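You operate a simulated robot arm through the tools that you are given. There is no shell and no other tool. Be economical: measure what you need, move in short steps, check, and stop when the job is done.

The job below is to be done with a simulated two-armed robot. You get a single attempt, and the scene is never put back.

TASK
Pick up the boat fender from the middle bench with one hand, pass it to the other hand and put it on the side table.

It is judged by the outcome, as a careful person would: the job done as asked, and still so three seconds after it is handed in. It fails if anything else is knocked over, pushed out of place, dropped, spilled or broken.

THE ROBOT
Two 7-joint arms with two-finger parallel grippers on one trunk, on a base that drives. Base frame: it is fixed to the floor where the robot stands at the start and does not move with it; the origin is under the middle of the robot, x ahead of it, y to its left, z up; the surface under the hand at the start is at about z = 0.8. Readings come in m, rad, newtons and seconds.
The left shoulder is at the start at [0.082, 0.174, 1.158], the right one opposite. With the tool pointing down near the work surface each hand reaches from about 0.24 to 0.7 m from the robot's upright axis, wherever it stands, measured 20 degrees to its own side. Places, roughly: side table [0.6, -0.8, 0.8]. Payload 3.6 kg a hand.
The TCP of each hand is the grasp point between the finger pads, 0.03 m short of the fingertips. In the tool frame z runs along the fingers and y along their closing line. Largest opening 0.11 m; finger width 0.02, thickness 0.01; the body of the gripper, 0.048 by 0.112 m, starts 0.055 m behind the TCP.
Orientation is that of the tool frame in the base frame, as a unit quaternion [w, x, y, z]. With the fingers straight down and closing along the base's y, the tool's x points along the base's -x, its y along +y and its z along -z.

THE INTERFACE
- The arms move only by the tool arm_command. It takes "left_series", "right_series" or both (then of equal length, played together; a hand with none holds still); each is a list of rows, each a list of 7 numbers: the finger opening in m, from 0 to 0.11, then the shift along the tool's x, y, z in m, then the turn, a rotation vector about the tool's x, y, z in rad. In form: [[gripper, dx, dy, dz, ax, ay, az], ...]. A call has 1 to 12 rows; each row is the pose to reach, as a shift and turn from the pose commanded when the call began, along the tool's axes at that moment. Each row takes 0.2 s and may step no farther than 0.05 m and 0.15 rad from the row before; otherwise, or with a gripper value out of range, the whole call is refused. A pose out of reach is approached as far as the arm can. The call stops where the force on the tool passes 40 N (or 10 N more than at its start, if that is more) or the arm is blocked; 0.2 s more then pass. Each finger travels about 0.153 m/s and halts on what it meets, pressing with about 44 N; the grip force reading is that of the motor and also rises with nothing between the fingers. The clock runs only during rows and for 0.2 s after the last one: add rows that repeat a pose to give the fingers time. The reply holds the time, the measured pose of the TCP, the force on the tool along the base axes, the opening and the grip force, in the units named above and with some noise, with the torque about the TCP (base axes, N m) and any sound that the robot's microphone picked up, and new pictures: "views" is both (left out), scene, wrist or none (wrist: the cameras of the hands that moved).
- Cameras (640 x 400 px; columns grow to the right, rows downward): "scene" is now at [0.1644, -0.0344, 1.3184]; the picture's right is [-0.41, -0.91, 0.00], its down [-0.65, 0.29, -0.70] and it looks along [0.64, -0.29, -0.71] (base axes); focal length 272 px, centre (320, 200). "left" rides on the left gripper at [0.072, -0.017, -0.103] in its tool frame; the picture's right is [0.23, 0.97, 0.00], its down [-0.76, 0.18, -0.62] and it looks along [-0.61, 0.14, 0.78] (tool axes); focal length 222 px, centre (320, 200). "right" rides on the right gripper at [0.072, 0.017, -0.103] in its tool frame; the picture's right is [-0.23, 0.97, 0.00], its down [-0.76, -0.18, -0.62] and it looks along [-0.61, -0.14, 0.78] (tool axes); focal length 222 px, centre (320, 200). There is no depth. A picture from a camera that has moved, and an enlarged one, comes with that camera's place and axes in the base frame and with its lens.
- move_column(by): slides the trunk up (or, below 0, down) by that many m; the arms and the scene camera ride with it, the base frame stays. It gives what a move gives, with no picture.
- base_move(legs): drives the robot by 1 to 6 legs, each [ahead, left, turn to the left] in m, m and rad, along the robot's own axes; the way and the turn of a leg run together, so that a leg with both is an arc; at most 1.5 m and 3.142 rad a leg. The arms and the cameras ride along, it lands a little off, and it stops where it bumps. It gives what a move gives, and a new picture of the scene camera.
- turn_head(pan, tilt): turns the head with the scene camera to pan (to the left, within 1.501 rad either way) and tilt (down, from -0.506 to 1.204), counted from straight ahead of the robot. It gives what a move gives, and a new picture of the scene camera.
- zoom(camera, box): a new picture of the part [left, top, right, bottom] of that camera's present view, enlarged. No time passes.
- job_done(): hands the job in; it is judged then, once.

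Work in short steps. Places have to be worked out from the pictures, the camera data and where the tool is seen: move nearer, look again, correct. Check each grasp and each placing, and mend what went wrong. You have 120 turns and 260 pictures in all, those below and enlarged ones among them. Open the grippers and draw the arms clear of the work before you hand the job in, unless the task says otherwise; then end with one line.

The tools are called by a JSON object that holds its "op" and its "data". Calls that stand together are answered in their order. arm_command: Moves the arms, as the interface text tells. Its arguments: {"type":"object","properties":{"left_series":{"type":"array","items":{"type":"array","items":{"type":"number"}}},"right_series":{"type":"array","items":{"type":"array","items":{"type":"number"}}},"views":{"type":"string","enum":["both","scene","wrist","none"]}},"required":[]} The other tools are called the same way: move_column (by) slides the trunk up or down; base_move (legs) drives the base; turn_head (pan, tilt) turns the head that bears the scene camera; zoom (camera, box) takes an enlarged picture of a part of a camera's view; job_done () hands the job in.

At the start:

```text
clock: 0.0
left_position: [0.3477, -0.0456, 1.1315]
left_orientation: [-0.005, -0.01, 1.0, 0.011]
left_force: [8.0, 126.1, -35.7]
left_wrist_torque: [-6.74, 1.27, 3.33]
left_opening: 0.0958
left_finger_force: 0.0
right_position: [0.3765, -0.4291, 1.1042]
right_orientation: [0.0, 0.005, 1.0, 0.001]
right_force: [0.7, -0.5, 0.0]
right_wrist_torque: [-0.02, 0.01, -0.01]
right_opening: 0.1101
right_finger_force: 0.1
trunk travel left (down, up): [-0.275, 0.488]
robot x, y, heading: [0.0004, -0.0022, -0.002]
head pan, tilt: [-0.426, 0.794]
```

scene: 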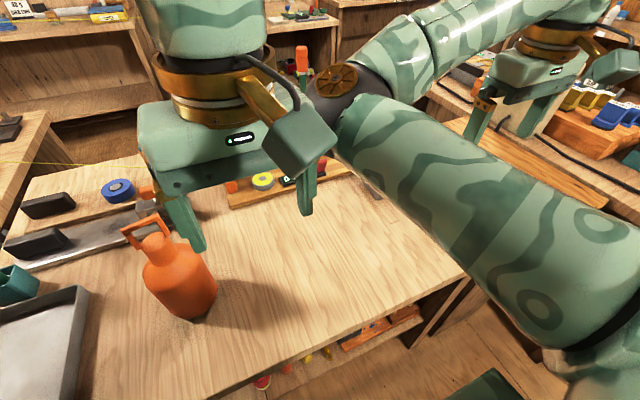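
right: 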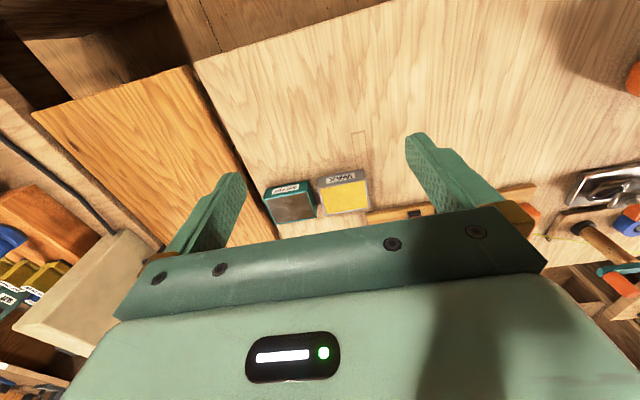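
left: 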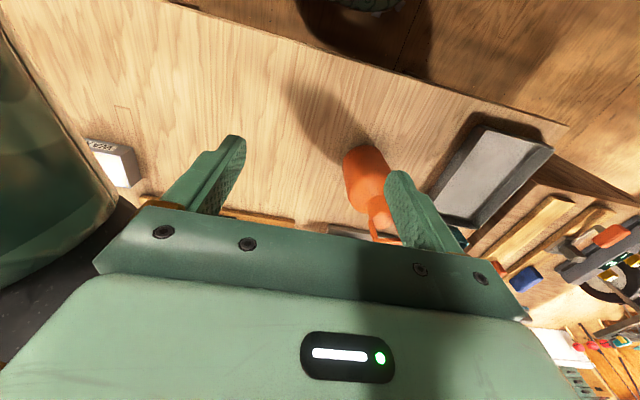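

The left hand reads a big sideways force at the start: it seems to touch the right arm. I first look closer at the orange object and the surroundings.

{"op": "zoom", "data": {"camera": "scene", "box": [100, 180, 260, 340]}}

{"op": "zoom", "data": {"camera": "scene", "box": [240, 20, 420, 220]}}

{"op": "turn_head", "data": {"pan": 0.5, "tilt": 0.8}}

```text
2.50 times, centred on (180, 260) of scene
camera zoom: at [0.1644, -0.0344, 1.3184], right [-0.41, -0.91, 0.0], down [-0.65, 0.29, -0.7], along [0.64, -0.29, -0.71], focal length 679 px, centre (670, 50)
```

zoom: 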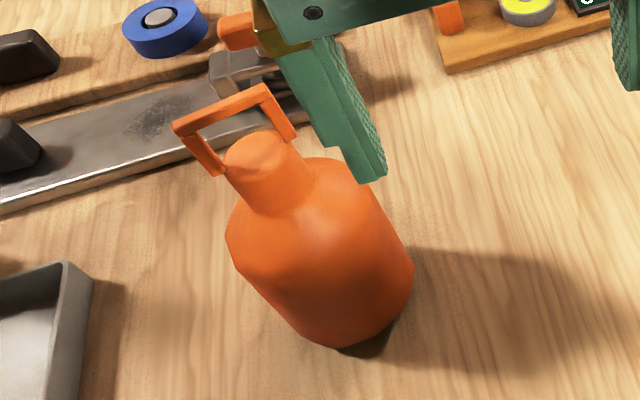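

```text
2.00 times, centred on (330, 120) of scene
camera zoom: at [0.1644, -0.0344, 1.3184], right [-0.41, -0.91, 0.0], down [-0.65, 0.29, -0.7], along [0.64, -0.29, -0.71], focal length 543 px, centre (300, 360)
```

zoom: 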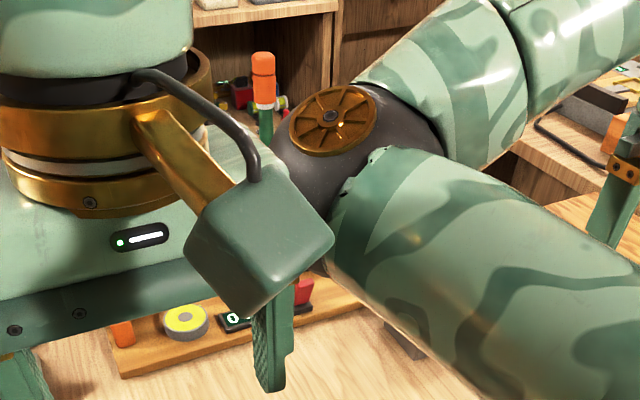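

```text
clock: 1.2
left_position: [0.3455, -0.0459, 1.1297]
left_orientation: [-0.005, -0.013, 1.0, 0.013]
left_force: [-12.6, 36.7, -10.6]
left_wrist_torque: [-1.72, -0.68, -0.19]
left_opening: 0.098
left_finger_force: 0.1
right_position: [0.3766, -0.4281, 1.1049]
right_orientation: [0.0, 0.005, 1.0, 0.001]
right_force: [-0.2, 0.1, -0.2]
right_wrist_torque: [0.02, 0.02, -0.01]
right_opening: 0.1101
right_finger_force: 0.1
trunk travel left (down, up): [-0.275, 0.488]
robot x, y, heading: [-0.0014, -0.0013, -0.003]
head pan, tilt: [0.499, 0.799]
camera scene: at [0.1616, 0.0375, 1.3181], right [0.48, -0.88, 0.0], down [-0.63, -0.34, -0.7], along [0.61, 0.33, -0.72], focal length 272 px, centre (320, 200)
```

scene: 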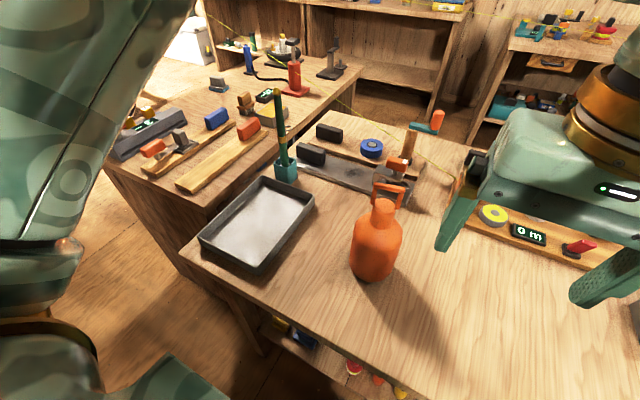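

The left hand's bracket leans on the right arm's elbow. I back the left hand off to the left and up a little, clear of the fender (top about z 1.01).

{"op": "arm_command", "data": {"left_series": [[0.11, 0, 0.03, -0.01, 0, 0, 0], [0.11, 0, 0.06, -0.02, 0, 0, 0], [0.11, 0, 0.1, -0.03, 0, 0, 0], [0.11, 0.0, 0.14, -0.04, 0, 0, 0], [0.11, 0.0, 0.14, -0.04, 0, 0, 0]], "views": "both"}}

```text
clock: 2.4
left_position: [0.3429, 0.0915, 1.1734]
left_orientation: [-0.005, -0.012, 1.0, 0.011]
left_force: [0.3, -0.5, 0.5]
left_wrist_torque: [-0.02, 0.0, -0.02]
left_opening: 0.1102
left_finger_force: 0.0
right_position: [0.3776, -0.4284, 1.1041]
right_orientation: [0.0, 0.005, 1.0, 0.0]
right_force: [0.2, -0.9, -1.0]
right_wrist_torque: [0.0, -0.02, -0.02]
right_opening: 0.11
right_finger_force: 0.0
trunk travel left (down, up): [-0.275, 0.488]
robot x, y, heading: [0.0017, 0.0018, 0.002]
head pan, tilt: [0.499, 0.799]
camera scene: at [0.1618, 0.0369, 1.318], right [0.48, -0.88, 0.0], down [-0.63, -0.34, -0.7], along [0.61, 0.33, -0.72], focal length 272 px, centre (320, 200)
camera left: at [0.2722, 0.0701, 1.2775], right [-0.25, 0.97, 0.02], down [0.76, 0.18, 0.62], along [0.6, 0.17, -0.78], focal length 222 px, centre (320, 200)
```

scene: 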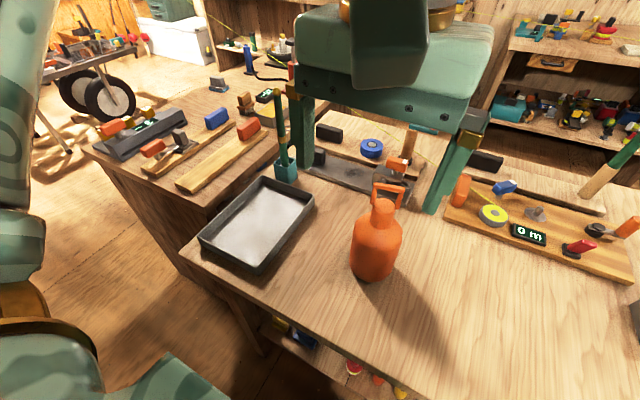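
left: 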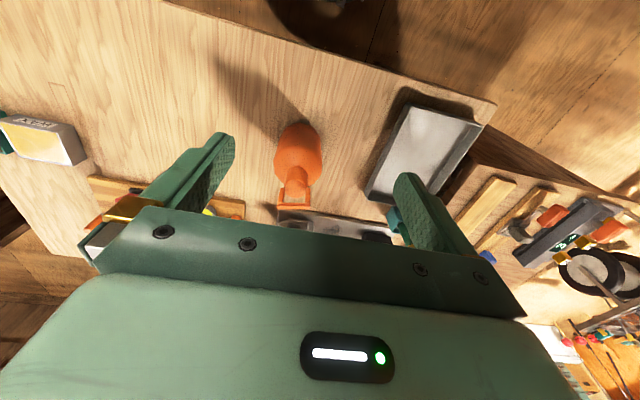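

Contact is gone. I zoom on the fender from both cameras and then look at the side table.

{"op": "zoom", "data": {"camera": "scene", "box": [310, 150, 470, 300]}}

{"op": "zoom", "data": {"camera": "left", "box": [240, 100, 360, 220]}}

{"op": "turn_head", "data": {"pan": -0.95, "tilt": 0.65}}

```text
2.67 times, centred on (390, 225) of scene
camera zoom: at [0.1618, 0.0369, 1.318], right [0.48, -0.88, 0.0], down [-0.63, -0.34, -0.7], along [0.61, 0.33, -0.72], focal length 724 px, centre (133, 133)
```

zoom: 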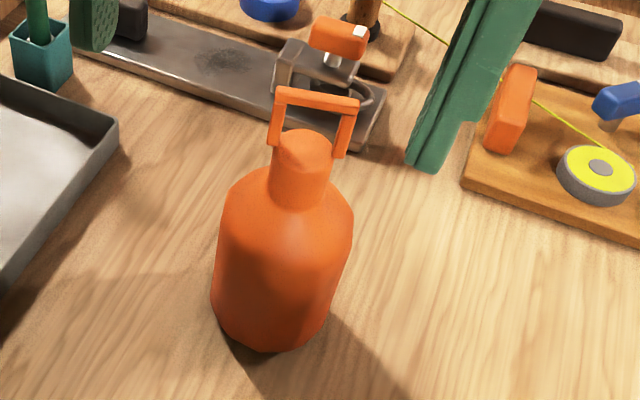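

```text
3.33 times, centred on (300, 160) of left
camera zoom: at [0.2722, 0.0701, 1.2775], right [-0.25, 0.97, 0.02], down [0.76, 0.18, 0.62], along [0.6, 0.17, -0.78], focal length 740 px, centre (387, 333)
```

zoom: 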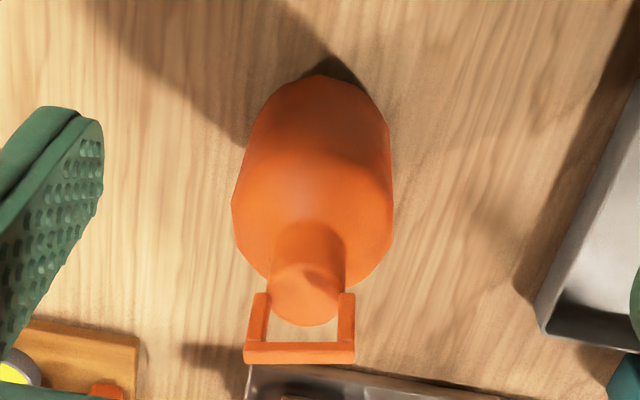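

```text
clock: 4.0
left_position: [0.3432, 0.0905, 1.1732]
left_orientation: [-0.004, -0.012, 1.0, 0.011]
left_force: [0.2, 0.5, -0.6]
left_wrist_torque: [-0.01, -0.03, -0.03]
left_opening: 0.1099
left_finger_force: 0.1
right_position: [0.3773, -0.4291, 1.1054]
right_orientation: [0.001, 0.006, 1.0, 0.0]
right_force: [0.2, -0.2, 0.2]
right_wrist_torque: [-0.03, 0.05, -0.02]
right_opening: 0.11
right_finger_force: 0.0
trunk travel left (down, up): [-0.275, 0.488]
robot x, y, heading: [-0.0021, -0.0024, -0.002]
head pan, tilt: [-0.949, 0.649]
camera scene: at [0.1413, -0.0715, 1.3306], right [-0.81, -0.58, 0.0], down [-0.35, 0.49, -0.8], along [0.46, -0.65, -0.6], focal length 272 px, centre (320, 200)
```

scene: 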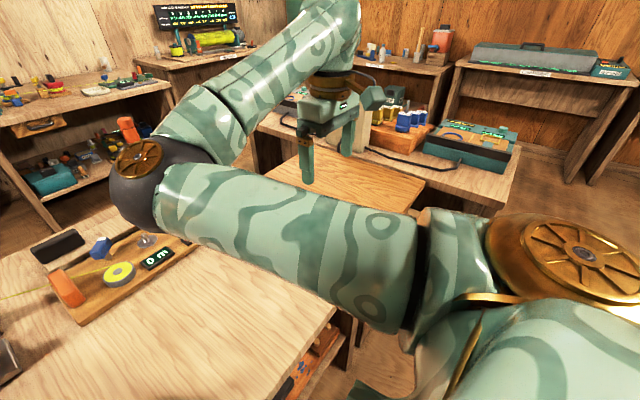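

Triangulating both views: the fender's neck top is near (0.497, 0.091, 0.970), neck about 37 mm wide, and the handle bar is near (0.487, 0.089, 1.024), running along about (-0.28, 0.96). Plan: the left hand takes the handle from above, then the right hand takes the neck from the side. I yaw the left hand so it closes across the handle, and go above it.

{"op": "arm_command", "data": {"left_series": [[0.11, -0.015, 0, 0, 0, 0, 0.13], [0.11, -0.03, 0, 0, 0, 0, 0.26], [0.11, -0.045, 0, 0, 0, 0, 0.39], [0.11, -0.06, 0, 0, 0, 0, 0.52], [0.11, -0.075, 0, 0, 0, 0, 0.65], [0.11, -0.09, 0, 0, 0, 0, 0.78], [0.11, -0.105, 0, 0, 0, 0, 0.91], [0.11, -0.12, 0, 0, 0, 0, 1.04], [0.11, -0.135, 0, 0, 0, 0, 1.17], [0.11, -0.145, 0, 0, 0, 0, 1.29], [0.11, -0.145, 0, 0, 0, 0, 1.29]], "views": "wrist"}}

{"op": "turn_head", "data": {"pan": 0.2, "tilt": 0.75}}

```text
clock: 6.4
left_position: [0.4492, 0.1485, 1.1009]
left_orientation: [0.136, 0.379, 0.912, 0.073]
left_force: [0.0, -0.1, 0.2]
left_wrist_torque: [0.0, -0.01, 0.01]
left_opening: 0.1104
left_finger_force: 0.0
left hand out of reach, approached as far as the arm can: row 5, 6, 7, 8, 9, 10, 11
right_position: [0.3765, -0.4289, 1.1044]
right_orientation: [-0.001, 0.005, 1.0, 0.001]
right_force: [0.4, -0.5, 0.4]
right_wrist_torque: [-0.01, 0.0, -0.03]
right_opening: 0.1099
right_finger_force: 0.1
trunk travel left (down, up): [-0.275, 0.488]
robot x, y, heading: [0.001, 0.0028, -0.001]
head pan, tilt: [-0.949, 0.649]
camera left: at [0.3577, 0.185, 1.182], right [0.5, 0.84, 0.19], down [0.44, -0.44, 0.78], along [0.74, -0.31, -0.59], focal length 222 px, centre (320, 200)
```

left: 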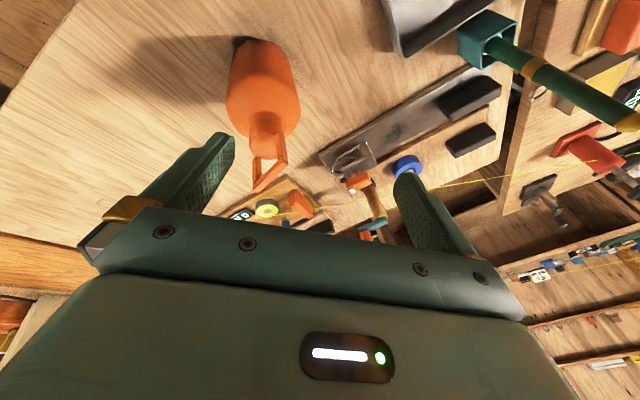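

```text
clock: 7.8
left_position: [0.4493, 0.1492, 1.102]
left_orientation: [0.135, 0.379, 0.913, 0.073]
left_force: [0.5, 0.6, -0.3]
left_wrist_torque: [0.0, 0.02, -0.01]
left_opening: 0.11
left_finger_force: 0.1
right_position: [0.3762, -0.4282, 1.1047]
right_orientation: [0.001, 0.005, 1.0, 0.0]
right_force: [0.2, 0.1, -0.1]
right_wrist_torque: [0.04, -0.01, 0.01]
right_opening: 0.1102
right_finger_force: 0.1
trunk travel left (down, up): [-0.275, 0.488]
robot x, y, heading: [-0.0041, 0.0015, -0.002]
head pan, tilt: [0.201, 0.75]
camera scene: at [0.1719, 0.0156, 1.322], right [0.2, -0.98, 0.0], down [-0.67, -0.14, -0.73], along [0.72, 0.15, -0.68], focal length 272 px, centre (320, 200)
```

scene: 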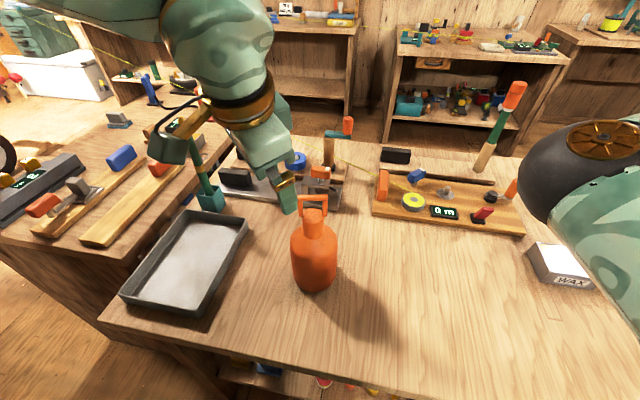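

The left hand couldn't reach that yaw at this height; raising the trunk should give the wrist more room. I raise it 0.15 m and send a tiny hold to see where it settles.

{"op": "move_column", "data": {"by": 0.15}}

{"op": "arm_command", "data": {"left_series": [[0.11, 0, 0, 0.01, 0, 0, 0], [0.11, 0, 0, 0.0, 0, 0, 0]], "views": "scene"}}

```text
clock: 9.5
left_position: [0.4236, 0.1482, 1.2818]
left_orientation: [0.176, 0.372, 0.907, 0.09]
left_force: [0.7, -0.5, 0.8]
left_wrist_torque: [0.03, 0.0, -0.03]
left_opening: 0.1101
left_finger_force: 0.0
right_position: [0.3783, -0.4292, 1.2536]
right_orientation: [0.0, 0.004, 1.0, 0.0]
right_force: [-1.3, -0.1, 0.5]
right_wrist_torque: [-0.02, 0.01, -0.03]
right_opening: 0.1099
right_finger_force: 0.1
trunk travel left (down, up): [-0.425, 0.338]
robot x, y, heading: [-0.0002, -0.0043, -0.006]
head pan, tilt: [0.201, 0.75]
```

```text
clock: 10.1
left_position: [0.4228, 0.1488, 1.2823]
left_orientation: [0.176, 0.373, 0.907, 0.089]
left_force: [0.0, 0.1, 0.3]
left_wrist_torque: [0.0, 0.01, 0.0]
left_opening: 0.1101
left_finger_force: 0.0
right_position: [0.3767, -0.4278, 1.2548]
right_orientation: [0.0, 0.006, 1.0, 0.0]
right_force: [0.0, 0.0, 0.1]
right_wrist_torque: [0.02, -0.01, 0.02]
right_opening: 0.1102
right_finger_force: 0.0
trunk travel left (down, up): [-0.425, 0.338]
robot x, y, heading: [-0.0006, -0.0016, -0.001]
head pan, tilt: [0.201, 0.75]
camera scene: at [0.1192, 0.0155, 1.4744], right [0.2, -0.98, 0.0], down [-0.67, -0.14, -0.73], along [0.72, 0.15, -0.68], focal length 272 px, centre (320, 200)
```

scene: 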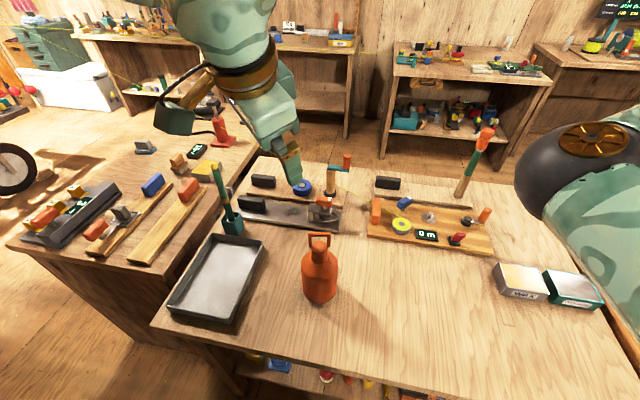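

The hand is tilted at its limit. I command an upright hand with the right yaw, at about (0.487, 0.089, 1.12) above the handle, now with the trunk higher.

{"op": "arm_command", "data": {"left_series": [[0.11, -0.007, -0.008, 0.029, 0.06, 0.029, 0.084], [0.11, -0.015, -0.016, 0.057, 0.119, 0.059, 0.167], [0.11, -0.022, -0.024, 0.086, 0.179, 0.088, 0.251], [0.11, -0.029, -0.032, 0.115, 0.239, 0.117, 0.335], [0.11, -0.037, -0.041, 0.143, 0.298, 0.147, 0.418], [0.11, -0.044, -0.0486, 0.172, 0.358, 0.176, 0.502], [0.11, -0.044, -0.0486, 0.172, 0.358, 0.176, 0.502]], "views": "both"}}

```text
clock: 11.7
left_position: [0.4241, 0.159, 1.2078]
left_orientation: [0.148, 0.439, 0.883, 0.076]
left_force: [0.1, -0.2, 0.2]
left_wrist_torque: [-0.03, 0.03, 0.0]
left_opening: 0.1101
left_finger_force: 0.0
left hand out of reach, approached as far as the arm can: row 1, 2, 3, 4, 5, 6, 7
right_position: [0.3782, -0.4281, 1.256]
right_orientation: [0.0, 0.005, 1.0, 0.0]
right_force: [0.6, -0.4, 0.4]
right_wrist_torque: [-0.06, 0.03, 0.0]
right_opening: 0.1101
right_finger_force: 0.1
trunk travel left (down, up): [-0.425, 0.338]
robot x, y, heading: [-0.0027, -0.0003, 0.006]
head pan, tilt: [0.201, 0.75]
camera scene: at [0.1205, 0.0159, 1.4742], right [0.2, -0.98, 0.0], down [-0.67, -0.14, -0.73], along [0.72, 0.15, -0.68], focal length 272 px, centre (320, 200)
camera left: at [0.3362, 0.2052, 1.287], right [0.6, 0.77, 0.21], down [0.36, -0.5, 0.78], along [0.71, -0.39, -0.58], focal length 222 px, centre (320, 200)
```

scene: 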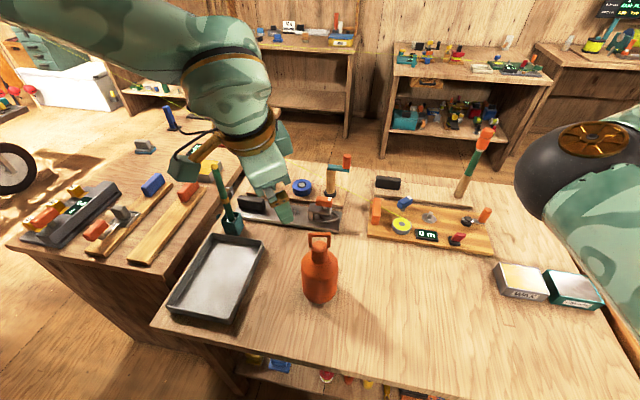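
left: 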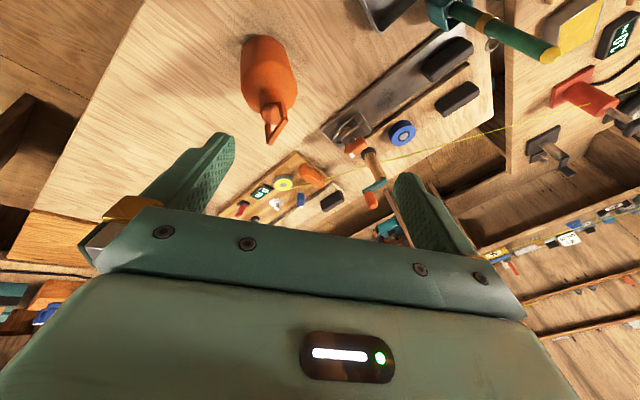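

The wrist is at its yaw limit that way. Better: close along the handle's own width (about 53 mm) with a yaw of only about +16°, gripping the two handle posts from above. I re-orient to that, above the handle at z 1.12.

{"op": "arm_command", "data": {"left_series": [[0.11, -0.0083, -0.002, 0.0115, 0.013, 0.037, -0.132], [0.11, -0.0166, -0.004, 0.023, 0.026, 0.074, -0.264], [0.11, -0.025, -0.006, 0.0345, 0.039, 0.112, -0.396], [0.11, -0.033, -0.008, 0.046, 0.052, 0.149, -0.528], [0.11, -0.0415, -0.01, 0.0575, 0.065, 0.186, -0.66], [0.11, -0.05, -0.012, 0.069, 0.078, 0.223, -0.793], [0.11, -0.058, -0.014, 0.0805, 0.091, 0.261, -0.925], [0.11, -0.066, -0.016, 0.092, 0.104, 0.298, -1.057], [0.11, -0.0747, -0.018, 0.1036, 0.1165, 0.335, -1.189], [0.11, -0.0747, -0.018, 0.1036, 0.1165, 0.335, -1.189]], "views": "both"}}

```text
clock: 13.9
left_position: [0.4876, 0.0887, 1.1232]
left_orientation: [0.001, -0.141, 0.99, 0.002]
left_force: [-0.4, 0.3, 0.5]
left_wrist_torque: [0.05, -0.01, 0.02]
left_opening: 0.1099
left_finger_force: 0.1
right_position: [0.3767, -0.4279, 1.2554]
right_orientation: [0.0, 0.006, 1.0, -0.001]
right_force: [-0.7, -0.6, -0.2]
right_wrist_torque: [-0.02, 0.0, 0.0]
right_opening: 0.11
right_finger_force: 0.1
trunk travel left (down, up): [-0.425, 0.338]
robot x, y, heading: [0.0007, 0.0027, 0.001]
head pan, tilt: [0.201, 0.75]
camera scene: at [0.1196, 0.0157, 1.4743], right [0.2, -0.98, 0.0], down [-0.67, -0.14, -0.73], along [0.72, 0.15, -0.68], focal length 272 px, centre (320, 200)
camera left: at [0.4233, 0.0526, 1.2277], right [-0.49, 0.87, 0.0], down [0.68, 0.38, 0.63], along [0.54, 0.31, -0.78], focal length 222 px, centre (320, 200)
```

scene: 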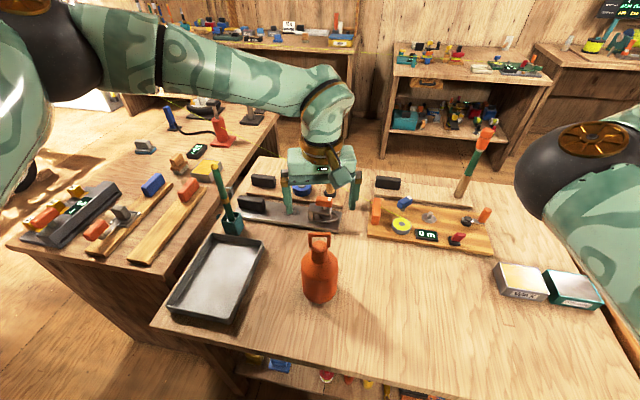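
left: 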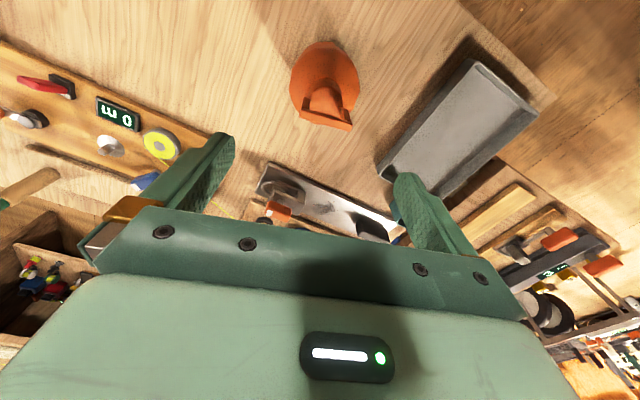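

The hand is straight and above. I zoom to refine the handle's place and direction.

{"op": "zoom", "data": {"camera": "left", "box": [270, 30, 380, 140]}}

{"op": "zoom", "data": {"camera": "scene", "box": [270, 200, 370, 310]}}

```text
3.64 times, centred on (325, 85) of left
camera zoom: at [0.4233, 0.0526, 1.2277], right [-0.49, 0.87, 0.0], down [0.68, 0.38, 0.63], along [0.54, 0.31, -0.78], focal length 808 px, centre (302, 618)
```

zoom: 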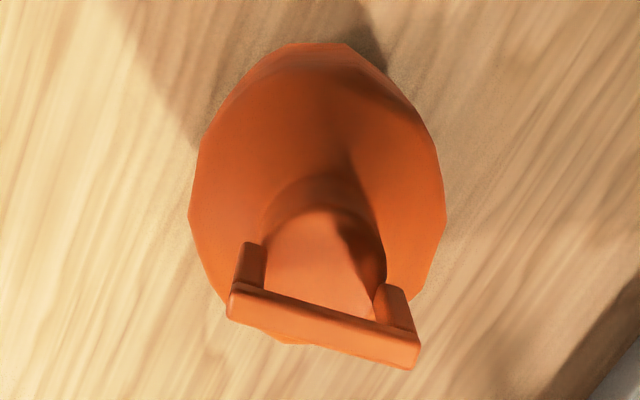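

```text
3.64 times, centred on (320, 255) of scene
camera zoom: at [0.1196, 0.0157, 1.4743], right [0.2, -0.98, 0.0], down [-0.67, -0.14, -0.73], along [0.72, 0.15, -0.68], focal length 988 px, centre (320, 0)
```

zoom: 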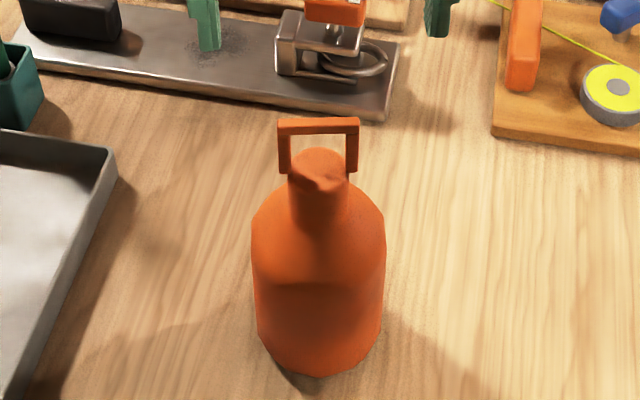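

Handle centre refined to about (0.484, 0.0925), yaw about 14°, width about 0.047. I go straight down so the TCP is at z 1.005, fingers either side of the handle.

{"op": "arm_command", "data": {"left_series": [[0.11, 0.0023, 0.0048, 0.03, 0, 0, 0], [0.11, 0.0023, 0.0048, 0.06, 0, 0, 0], [0.11, 0.0023, 0.0048, 0.09, 0, 0, 0], [0.11, 0.0023, 0.0048, 0.118, 0, 0, 0], [0.11, 0.0023, 0.0048, 0.118, 0, 0, 0]], "views": "both"}}

```text
clock: 15.1
left_position: [0.4859, 0.0933, 1.0034]
left_orientation: [0.001, -0.14, 0.99, 0.0]
left_force: [-0.1, 0.4, 0.0]
left_wrist_torque: [0.01, 0.02, -0.02]
left_opening: 0.1102
left_finger_force: 0.0
right_position: [0.3778, -0.4278, 1.255]
right_orientation: [0.001, 0.005, 1.0, 0.0]
right_force: [0.0, 0.0, -0.8]
right_wrist_torque: [0.0, 0.02, 0.01]
right_opening: 0.1099
right_finger_force: 0.0
trunk travel left (down, up): [-0.425, 0.338]
robot x, y, heading: [0.0007, 0.0013, 0.001]
head pan, tilt: [0.201, 0.75]
camera scene: at [0.1198, 0.0155, 1.4743], right [0.2, -0.98, 0.0], down [-0.67, -0.14, -0.73], along [0.72, 0.15, -0.68], focal length 272 px, centre (320, 200)
camera left: at [0.4207, 0.0563, 1.1076], right [-0.49, 0.87, 0.0], down [0.68, 0.38, 0.63], along [0.55, 0.31, -0.78], focal length 222 px, centre (320, 200)
```

scene: 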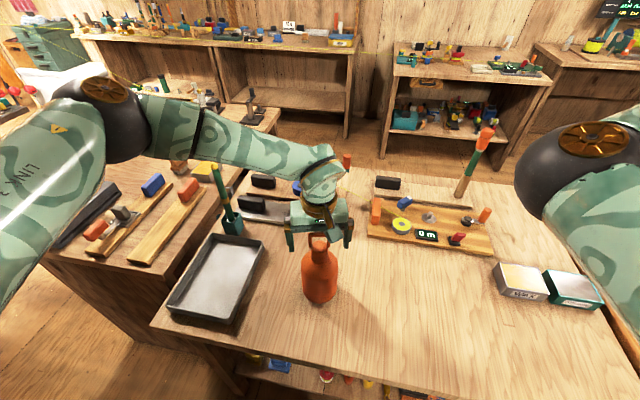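
left: 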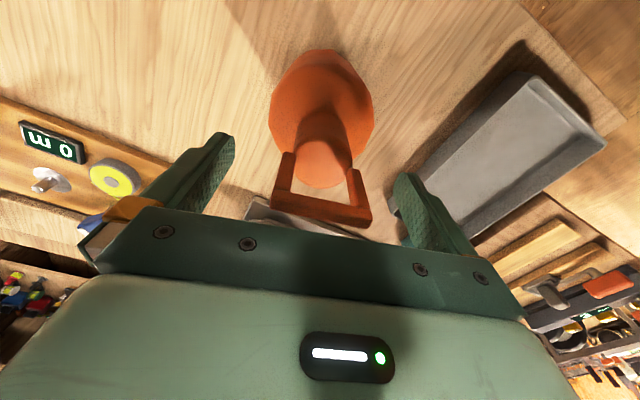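

The handle sits centred between the fingers (neck axis about (0.487, 0.0935)). I close on it.

{"op": "arm_command", "data": {"left_series": [[0.06, 0, 0, 0, 0, 0, 0], [0.03, 0, 0, 0, 0, 0, 0], [0.03, 0, 0, 0, 0, 0, 0], [0.03, 0, 0, 0, 0, 0, 0]], "views": "wrist"}}

```text
clock: 16.1
left_position: [0.4846, 0.0931, 1.0042]
left_orientation: [0.003, -0.14, 0.99, 0.001]
left_force: [0.6, -0.3, -0.2]
left_wrist_torque: [0.03, -0.1, -0.04]
left_opening: 0.0479
left_finger_force: 44.2
right_position: [0.3775, -0.4278, 1.2553]
right_orientation: [0.0, 0.005, 1.0, 0.0]
right_force: [0.8, 0.3, -0.7]
right_wrist_torque: [-0.01, -0.02, 0.02]
right_opening: 0.1103
right_finger_force: 0.2
trunk travel left (down, up): [-0.425, 0.338]
robot x, y, heading: [-0.0009, -0.004, -0.003]
head pan, tilt: [0.201, 0.75]
camera left: at [0.421, 0.0564, 1.1077], right [-0.49, 0.87, 0.0], down [0.68, 0.38, 0.63], along [0.55, 0.31, -0.78], focal length 222 px, centre (320, 200)
```

left: 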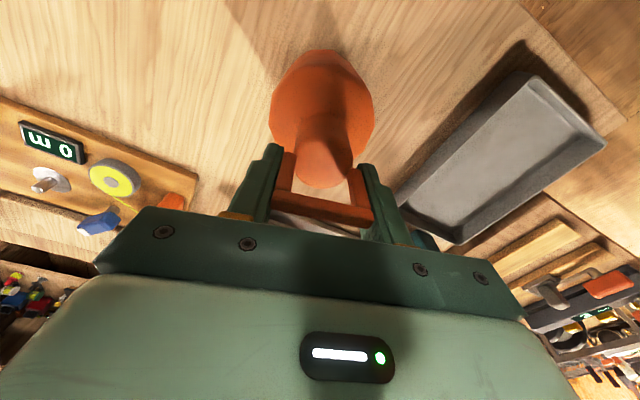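

Firm grip at 48 mm. I lift slowly by 0.12 m.

{"op": "arm_command", "data": {"left_series": [[0.03, 0, 0, -0.01, 0, 0, 0], [0.03, 0, 0, -0.025, 0, 0, 0], [0.03, 0, 0, -0.045, 0, 0, 0], [0.03, 0, 0, -0.07, 0, 0, 0], [0.03, 0, 0, -0.095, 0, 0, 0], [0.03, 0, 0, -0.12, 0, 0, 0], [0.03, 0, 0, -0.12, 0, 0, 0]], "views": "both"}}

```text
clock: 17.7
left_position: [0.485, 0.0938, 1.1258]
left_orientation: [0.001, -0.14, 0.99, 0.001]
left_force: [-0.2, 0.1, -5.6]
left_wrist_torque: [-0.02, -0.04, -0.02]
left_opening: 0.048
left_finger_force: 43.7
right_position: [0.3774, -0.4284, 1.255]
right_orientation: [-0.001, 0.005, 1.0, 0.0]
right_force: [-1.1, 0.6, -0.2]
right_wrist_torque: [-0.01, 0.0, -0.02]
right_opening: 0.1098
right_finger_force: 0.0
trunk travel left (down, up): [-0.425, 0.338]
robot x, y, heading: [-0.0011, -0.0015, -0.004]
head pan, tilt: [0.201, 0.75]
camera scene: at [0.1208, 0.0158, 1.4742], right [0.2, -0.98, 0.0], down [-0.67, -0.14, -0.73], along [0.72, 0.15, -0.68], focal length 272 px, centre (320, 200)
camera left: at [0.4202, 0.0565, 1.2297], right [-0.49, 0.87, 0.0], down [0.68, 0.38, 0.62], along [0.55, 0.31, -0.78], focal length 222 px, centre (320, 200)
```

scene: 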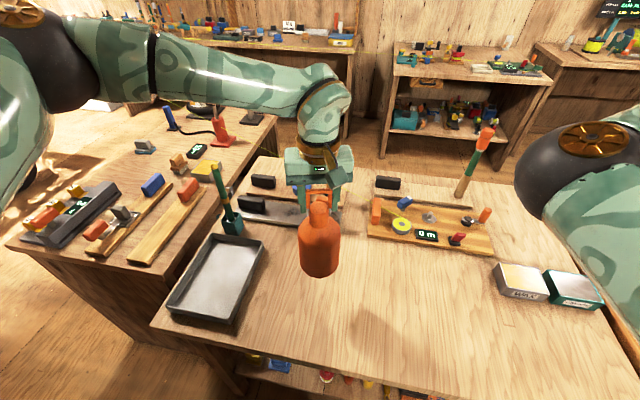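
left: 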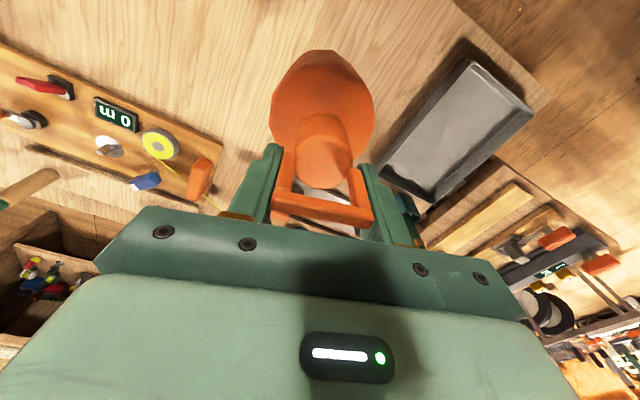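

Lifted cleanly (about 0.57 kg). Now the right hand: I start turning it, in place, towards pointing left (+y) with the fingers closing along x.

{"op": "arm_command", "data": {"right_series": [[0.11, 0, 0, 0, -0.085, -0.085, -0.085], [0.11, 0, 0, 0, -0.17, -0.17, -0.17], [0.11, 0, 0, 0, -0.255, -0.255, -0.255], [0.11, 0, 0, 0, -0.34, -0.34, -0.34], [0.11, 0, 0, 0, -0.425, -0.425, -0.425], [0.11, 0, 0, 0, -0.51, -0.51, -0.51], [0.11, 0, 0, 0, -0.595, -0.595, -0.595]], "views": "scene"}}

{"op": "turn_head", "data": {"pan": -0.5, "tilt": 0.65}}

```text
clock: 19.3
left_position: [0.4836, 0.0926, 1.1263]
left_orientation: [0.002, -0.14, 0.99, 0.001]
left_force: [-0.2, 0.4, -4.8]
left_wrist_torque: [0.01, -0.03, -0.01]
left_opening: 0.0479
left_finger_force: 44.3
right_position: [0.3772, -0.4291, 1.2548]
right_orientation: [0.286, -0.281, 0.87, 0.285]
right_force: [1.2, -0.7, 0.4]
right_wrist_torque: [0.0, -0.02, 0.03]
right_opening: 0.1097
right_finger_force: 0.1
trunk travel left (down, up): [-0.425, 0.338]
robot x, y, heading: [0.0013, 0.0018, 0.001]
head pan, tilt: [0.201, 0.75]
camera scene: at [0.1201, 0.0145, 1.4743], right [0.2, -0.98, 0.0], down [-0.67, -0.14, -0.73], along [0.72, 0.15, -0.68], focal length 272 px, centre (320, 200)
```

scene: 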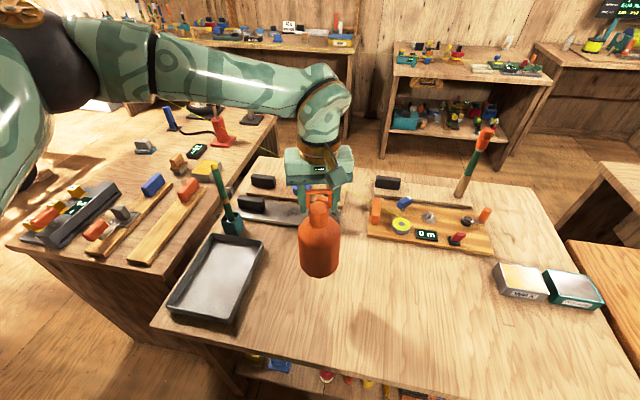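

```text
clock: 20.4
left_position: [0.4851, 0.0929, 1.125]
left_orientation: [0.001, -0.139, 0.99, 0.001]
left_force: [0.1, 0.4, -4.4]
left_wrist_torque: [-0.01, 0.01, 0.01]
left_opening: 0.0481
left_finger_force: 43.6
right_position: [0.3775, -0.4291, 1.2537]
right_orientation: [0.286, -0.28, 0.871, 0.283]
right_force: [0.5, -0.6, 0.4]
right_wrist_torque: [-0.01, 0.01, 0.04]
right_opening: 0.1099
right_finger_force: 0.1
trunk travel left (down, up): [-0.425, 0.338]
robot x, y, heading: [-0.0002, 0.0013, 0.006]
head pan, tilt: [-0.499, 0.649]
camera scene: at [0.1155, -0.0425, 1.4828], right [-0.48, -0.88, 0.0], down [-0.53, 0.29, -0.8], along [0.7, -0.38, -0.61], focal length 272 px, centre (320, 200)
```

scene: 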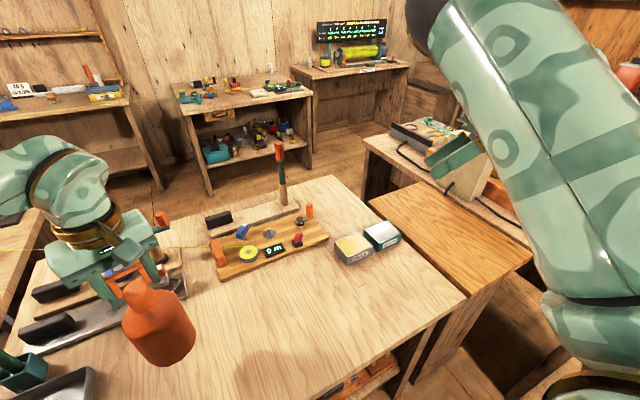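

The right elbow swung up and out, good. The side table is the clear orange-brown top right of the bench. I finish the right hand's turn.

{"op": "arm_command", "data": {"right_series": [[0.11, 0, 0, 0, -0.085, -0.085, -0.085], [0.11, 0, 0, 0, -0.17, -0.17, -0.17], [0.11, 0, 0, 0, -0.255, -0.255, -0.255], [0.11, 0, 0, 0, -0.34, -0.34, -0.34], [0.11, 0, 0, 0, -0.425, -0.425, -0.425], [0.11, 0, 0, 0, -0.51, -0.51, -0.51], [0.11, 0, 0, 0, -0.6, -0.6, -0.6], [0.11, 0, 0, 0, -0.614, -0.614, -0.614]], "views": "both"}}

```text
refused: row 7 steps farther than a row can; nothing moved
```

Row 7 was just over the step limit; I resend with even steps.

{"op": "arm_command", "data": {"right_series": [[0.11, 0, 0, 0, -0.08, -0.08, -0.08], [0.11, 0, 0, 0, -0.16, -0.16, -0.16], [0.11, 0, 0, 0, -0.24, -0.24, -0.24], [0.11, 0, 0, 0, -0.32, -0.32, -0.32], [0.11, 0, 0, 0, -0.4, -0.4, -0.4], [0.11, 0, 0, 0, -0.48, -0.48, -0.48], [0.11, 0, 0, 0, -0.55, -0.55, -0.55], [0.11, 0, 0, 0, -0.614, -0.614, -0.614]], "views": "both"}}

```text
clock: 22.2
left_position: [0.4844, 0.0936, 1.1267]
left_orientation: [0.002, -0.14, 0.99, 0.001]
left_force: [-0.4, -0.5, -4.4]
left_wrist_torque: [0.0, -0.07, 0.03]
left_opening: 0.0481
left_finger_force: 44.0
right_position: [0.356, -0.4138, 1.2592]
right_orientation: [0.502, -0.499, 0.503, 0.496]
right_force: [0.0, 0.0, 0.5]
right_wrist_torque: [0.0, 0.0, -0.01]
right_opening: 0.1102
right_finger_force: 0.1
right hand out of reach, approached as far as the arm can: row 8
trunk travel left (down, up): [-0.425, 0.338]
robot x, y, heading: [-0.0038, 0.0017, 0.004]
head pan, tilt: [-0.499, 0.649]
camera scene: at [0.1144, -0.042, 1.483], right [-0.48, -0.88, 0.0], down [-0.53, 0.29, -0.8], along [0.7, -0.38, -0.6], focal length 272 px, centre (320, 200)
camera right: at [0.3384, -0.5173, 1.1864], right [-0.97, 0.01, 0.23], down [0.17, -0.62, 0.76], along [0.15, 0.78, 0.6], focal length 222 px, centre (320, 200)
```

scene: 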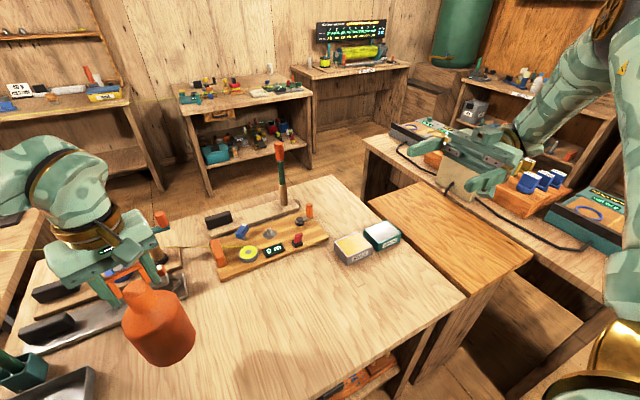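
right: 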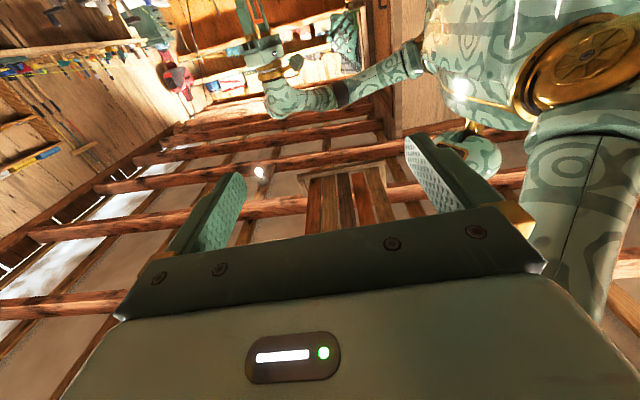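

The right hand now points left with its elbow out. I bring it to (0.486, -0.30, 1.072), level with the fender's neck but well to the right.

{"op": "arm_command", "data": {"right_series": [[0.11, 0.031, -0.0217, 0.019, 0, 0, 0], [0.11, 0.062, -0.0433, 0.038, 0, 0, 0], [0.11, 0.0935, -0.065, 0.057, 0, 0, 0], [0.11, 0.125, -0.087, 0.076, 0, 0, 0], [0.11, 0.156, -0.108, 0.095, 0, 0, 0], [0.11, 0.187, -0.13, 0.114, 0, 0, 0], [0.11, 0.187, -0.13, 0.114, 0, 0, 0]], "views": "both"}}

```text
clock: 23.8
left_position: [0.4842, 0.0938, 1.126]
left_orientation: [0.001, -0.14, 0.99, 0.001]
left_force: [-0.1, 0.7, -5.1]
left_wrist_torque: [-0.01, -0.04, 0.03]
left_opening: 0.0482
left_finger_force: 44.5
right_position: [0.4985, -0.274, 1.0654]
right_orientation: [0.492, -0.507, 0.531, 0.468]
right_force: [0.6, -0.4, -0.1]
right_wrist_torque: [-0.04, -0.02, -0.02]
right_opening: 0.1099
right_finger_force: 0.1
right hand out of reach, approached as far as the arm can: row 1, 2, 3, 4, 5, 6, 7
trunk travel left (down, up): [-0.425, 0.338]
robot x, y, heading: [-0.0029, 0.002, -0.003]
head pan, tilt: [-0.499, 0.649]
camera scene: at [0.1142, -0.0423, 1.483], right [-0.48, -0.88, 0.0], down [-0.53, 0.29, -0.8], along [0.7, -0.38, -0.6], focal length 272 px, centre (320, 200)
camera right: at [0.4774, -0.382, 1.0014], right [-0.97, 0.06, 0.22], down [0.15, -0.57, 0.81], along [0.18, 0.82, 0.54], focal length 222 px, centre (320, 200)
```

scene: 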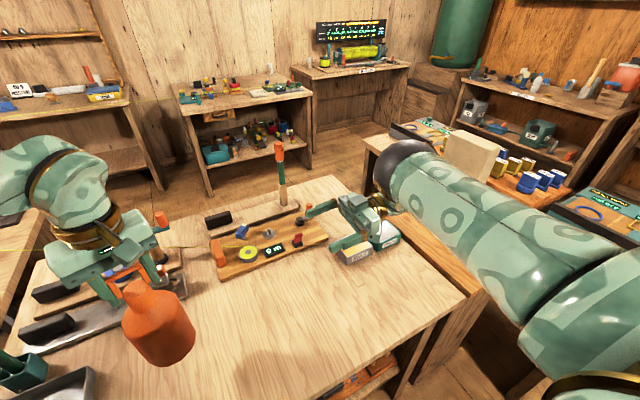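
right: 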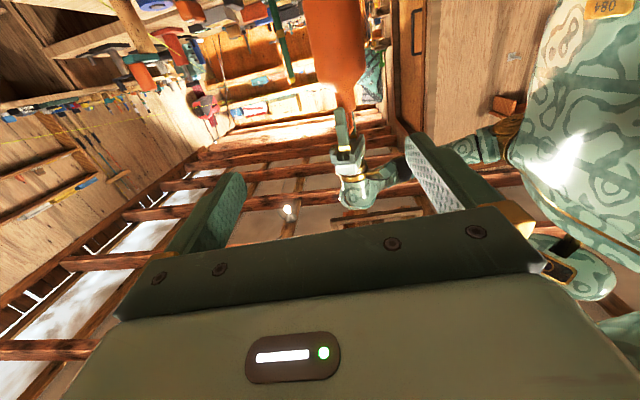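

The right hand is close to its joint limit pointing exactly left. I turn the fender with the left hand by 30° so that the right hand can come in a little more from behind (pointing about 75°), and shift the right hand to (0.43, -0.15, 1.075).

{"op": "arm_command", "data": {"left_series": [[0.03, 0, 0, 0, 0, 0, 0.1], [0.03, 0, 0, 0, 0, 0, 0.2], [0.03, 0, 0, 0, 0, 0, 0.3], [0.03, 0, 0, 0, 0, 0, 0.4], [0.03, 0, 0, 0, 0, 0, 0.52]], "right_series": [[0.11, -0.004, 0.015, 0.024, 0.052, 0, 0], [0.11, -0.008, 0.03, 0.048, 0.104, 0, 0], [0.11, -0.012, 0.045, 0.072, 0.156, 0, 0], [0.11, -0.016, 0.06, 0.096, 0.208, 0, 0], [0.11, -0.0196, 0.074, 0.12, 0.26, 0, 0]], "views": "both"}}

{"op": "turn_head", "data": {"pan": -0.1, "tilt": 0.75}}

```text
clock: 25.0
left_position: [0.4862, 0.0945, 1.1249]
left_orientation: [0.001, 0.12, 0.993, 0.003]
left_force: [0.3, -0.3, -5.0]
left_wrist_torque: [0.0, -0.02, 0.0]
left_opening: 0.048
left_finger_force: 43.7
right_position: [0.4425, -0.1659, 1.0751]
right_orientation: [0.545, -0.45, 0.581, 0.404]
right_force: [-0.5, -0.5, 0.1]
right_wrist_torque: [0.02, 0.01, 0.0]
right_opening: 0.1099
right_finger_force: 0.0
right hand out of reach, approached as far as the arm can: row 5
trunk travel left (down, up): [-0.425, 0.338]
robot x, y, heading: [-0.0001, 0.0023, 0.005]
head pan, tilt: [-0.499, 0.649]
camera scene: at [0.1158, -0.0431, 1.4828], right [-0.48, -0.88, 0.0], down [-0.53, 0.29, -0.8], along [0.7, -0.38, -0.61], focal length 272 px, centre (320, 200)
camera right: at [0.398, -0.2671, 1.01], right [-0.94, 0.28, 0.21], down [0.0, -0.58, 0.81], along [0.35, 0.76, 0.55], focal length 222 px, centre (320, 200)
camera left: at [0.4118, 0.0934, 1.2292], right [0.01, 1.0, 0.0], down [0.78, -0.01, 0.62], along [0.62, -0.01, -0.78], focal length 222 px, centre (320, 200)
```

scene: 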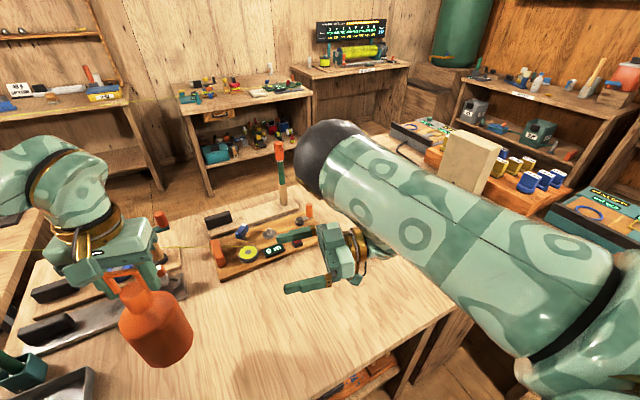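
right: 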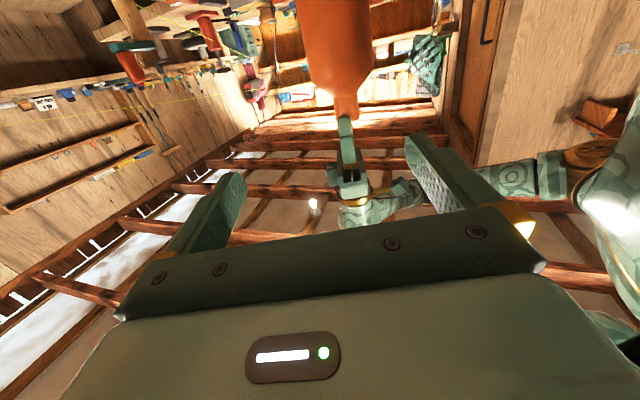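
left: 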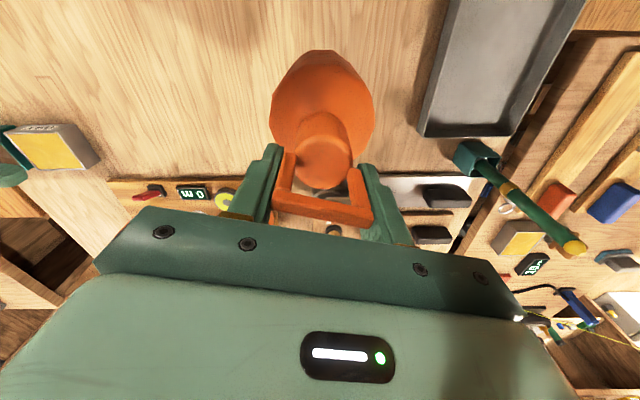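

```text
clock: 25.9
left_position: [0.4857, 0.0938, 1.1248]
left_orientation: [0.001, 0.118, 0.993, 0.0]
left_force: [0.4, -0.1, -4.5]
left_wrist_torque: [0.01, -0.01, 0.0]
left_opening: 0.0482
left_finger_force: 44.0
right_position: [0.4417, -0.1646, 1.0755]
right_orientation: [0.544, -0.451, 0.58, 0.405]
right_force: [-0.1, 0.1, -0.3]
right_wrist_torque: [0.03, 0.0, -0.02]
right_opening: 0.1099
right_finger_force: 0.0
trunk travel left (down, up): [-0.425, 0.338]
robot x, y, heading: [-0.0015, 0.0016, 0.002]
head pan, tilt: [-0.099, 0.75]
camera scene: at [0.1217, -0.0091, 1.4742], right [-0.1, -0.99, 0.0], down [-0.68, 0.07, -0.73], along [0.73, -0.07, -0.68], focal length 272 px, centre (320, 200)
```

scene: 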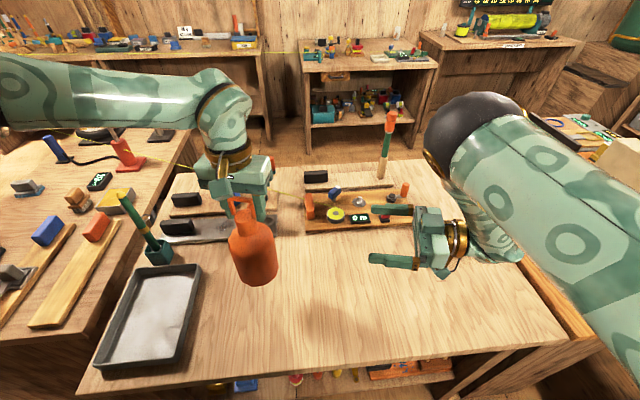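

Rather than push the right arm into its limit, I bring the fender to it: the left hand moves right to about (0.474, -0.049), in line with the right fingers but still 0.12 m short.

{"op": "arm_command", "data": {"left_series": [[0.03, -0.004, -0.024, 0, 0, 0, 0], [0.03, -0.008, -0.048, 0, 0, 0, 0], [0.03, -0.012, -0.072, 0, 0, 0, 0], [0.03, -0.015, -0.096, 0, 0, 0, 0], [0.03, -0.019, -0.12, 0, 0, 0, 0], [0.03, -0.022, -0.142, 0, 0, 0, 0], [0.03, -0.022, -0.142, 0, 0, 0, 0]], "views": "both"}}

{"op": "zoom", "data": {"camera": "right", "box": [200, 0, 480, 240]}}

{"op": "zoom", "data": {"camera": "scene", "box": [220, 120, 460, 320]}}

```text
clock: 27.4
left_position: [0.4735, -0.0489, 1.1249]
left_orientation: [0.001, 0.118, 0.993, 0.002]
left_force: [0.1, -0.1, -5.3]
left_wrist_torque: [-0.04, -0.04, -0.01]
left_opening: 0.048
left_finger_force: 43.7
right_position: [0.4419, -0.1651, 1.0753]
right_orientation: [0.544, -0.451, 0.58, 0.405]
right_force: [-0.3, 0.3, -0.6]
right_wrist_torque: [0.0, 0.0, 0.02]
right_opening: 0.11
right_finger_force: 0.2
trunk travel left (down, up): [-0.425, 0.338]
robot x, y, heading: [-0.0031, 0.0035, 0.001]
head pan, tilt: [-0.099, 0.75]
camera scene: at [0.1218, -0.0086, 1.4742], right [-0.1, -1.0, 0.0], down [-0.68, 0.07, -0.73], along [0.73, -0.07, -0.68], focal length 272 px, centre (320, 200)
camera left: at [0.3981, -0.0489, 1.2284], right [0.01, 1.0, 0.0], down [0.78, -0.01, 0.62], along [0.62, 0.0, -0.78], focal length 222 px, centre (320, 200)
```

scene: 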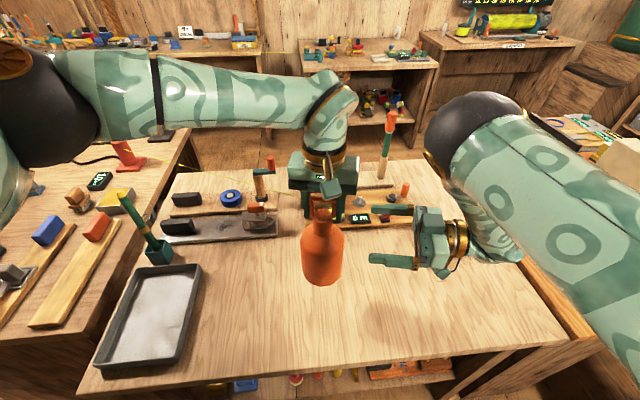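
left: 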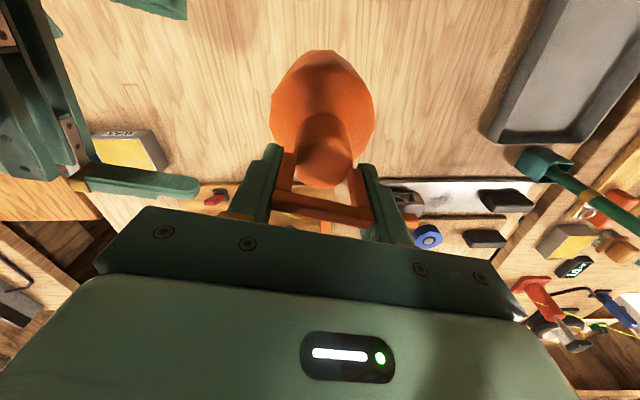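

```text
1.67 times, centred on (340, 120) of right
camera zoom: at [0.398, -0.2665, 1.0101], right [-0.94, 0.28, 0.21], down [0.01, -0.58, 0.81], along [0.35, 0.76, 0.55], focal length 370 px, centre (287, 333)
```

zoom: 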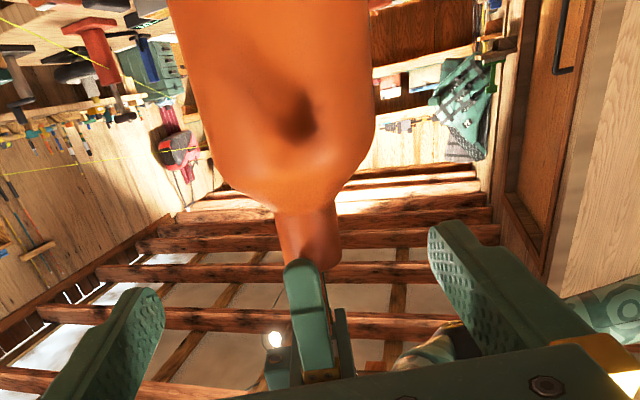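

```text
2.00 times, centred on (340, 220) of scene
camera zoom: at [0.1218, -0.0086, 1.4742], right [-0.1, -1.0, 0.0], down [-0.68, 0.07, -0.73], along [0.73, -0.07, -0.68], focal length 543 px, centre (280, 160)
```

zoom: 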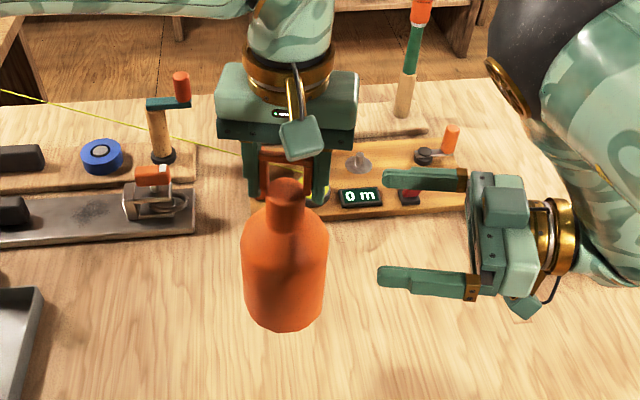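

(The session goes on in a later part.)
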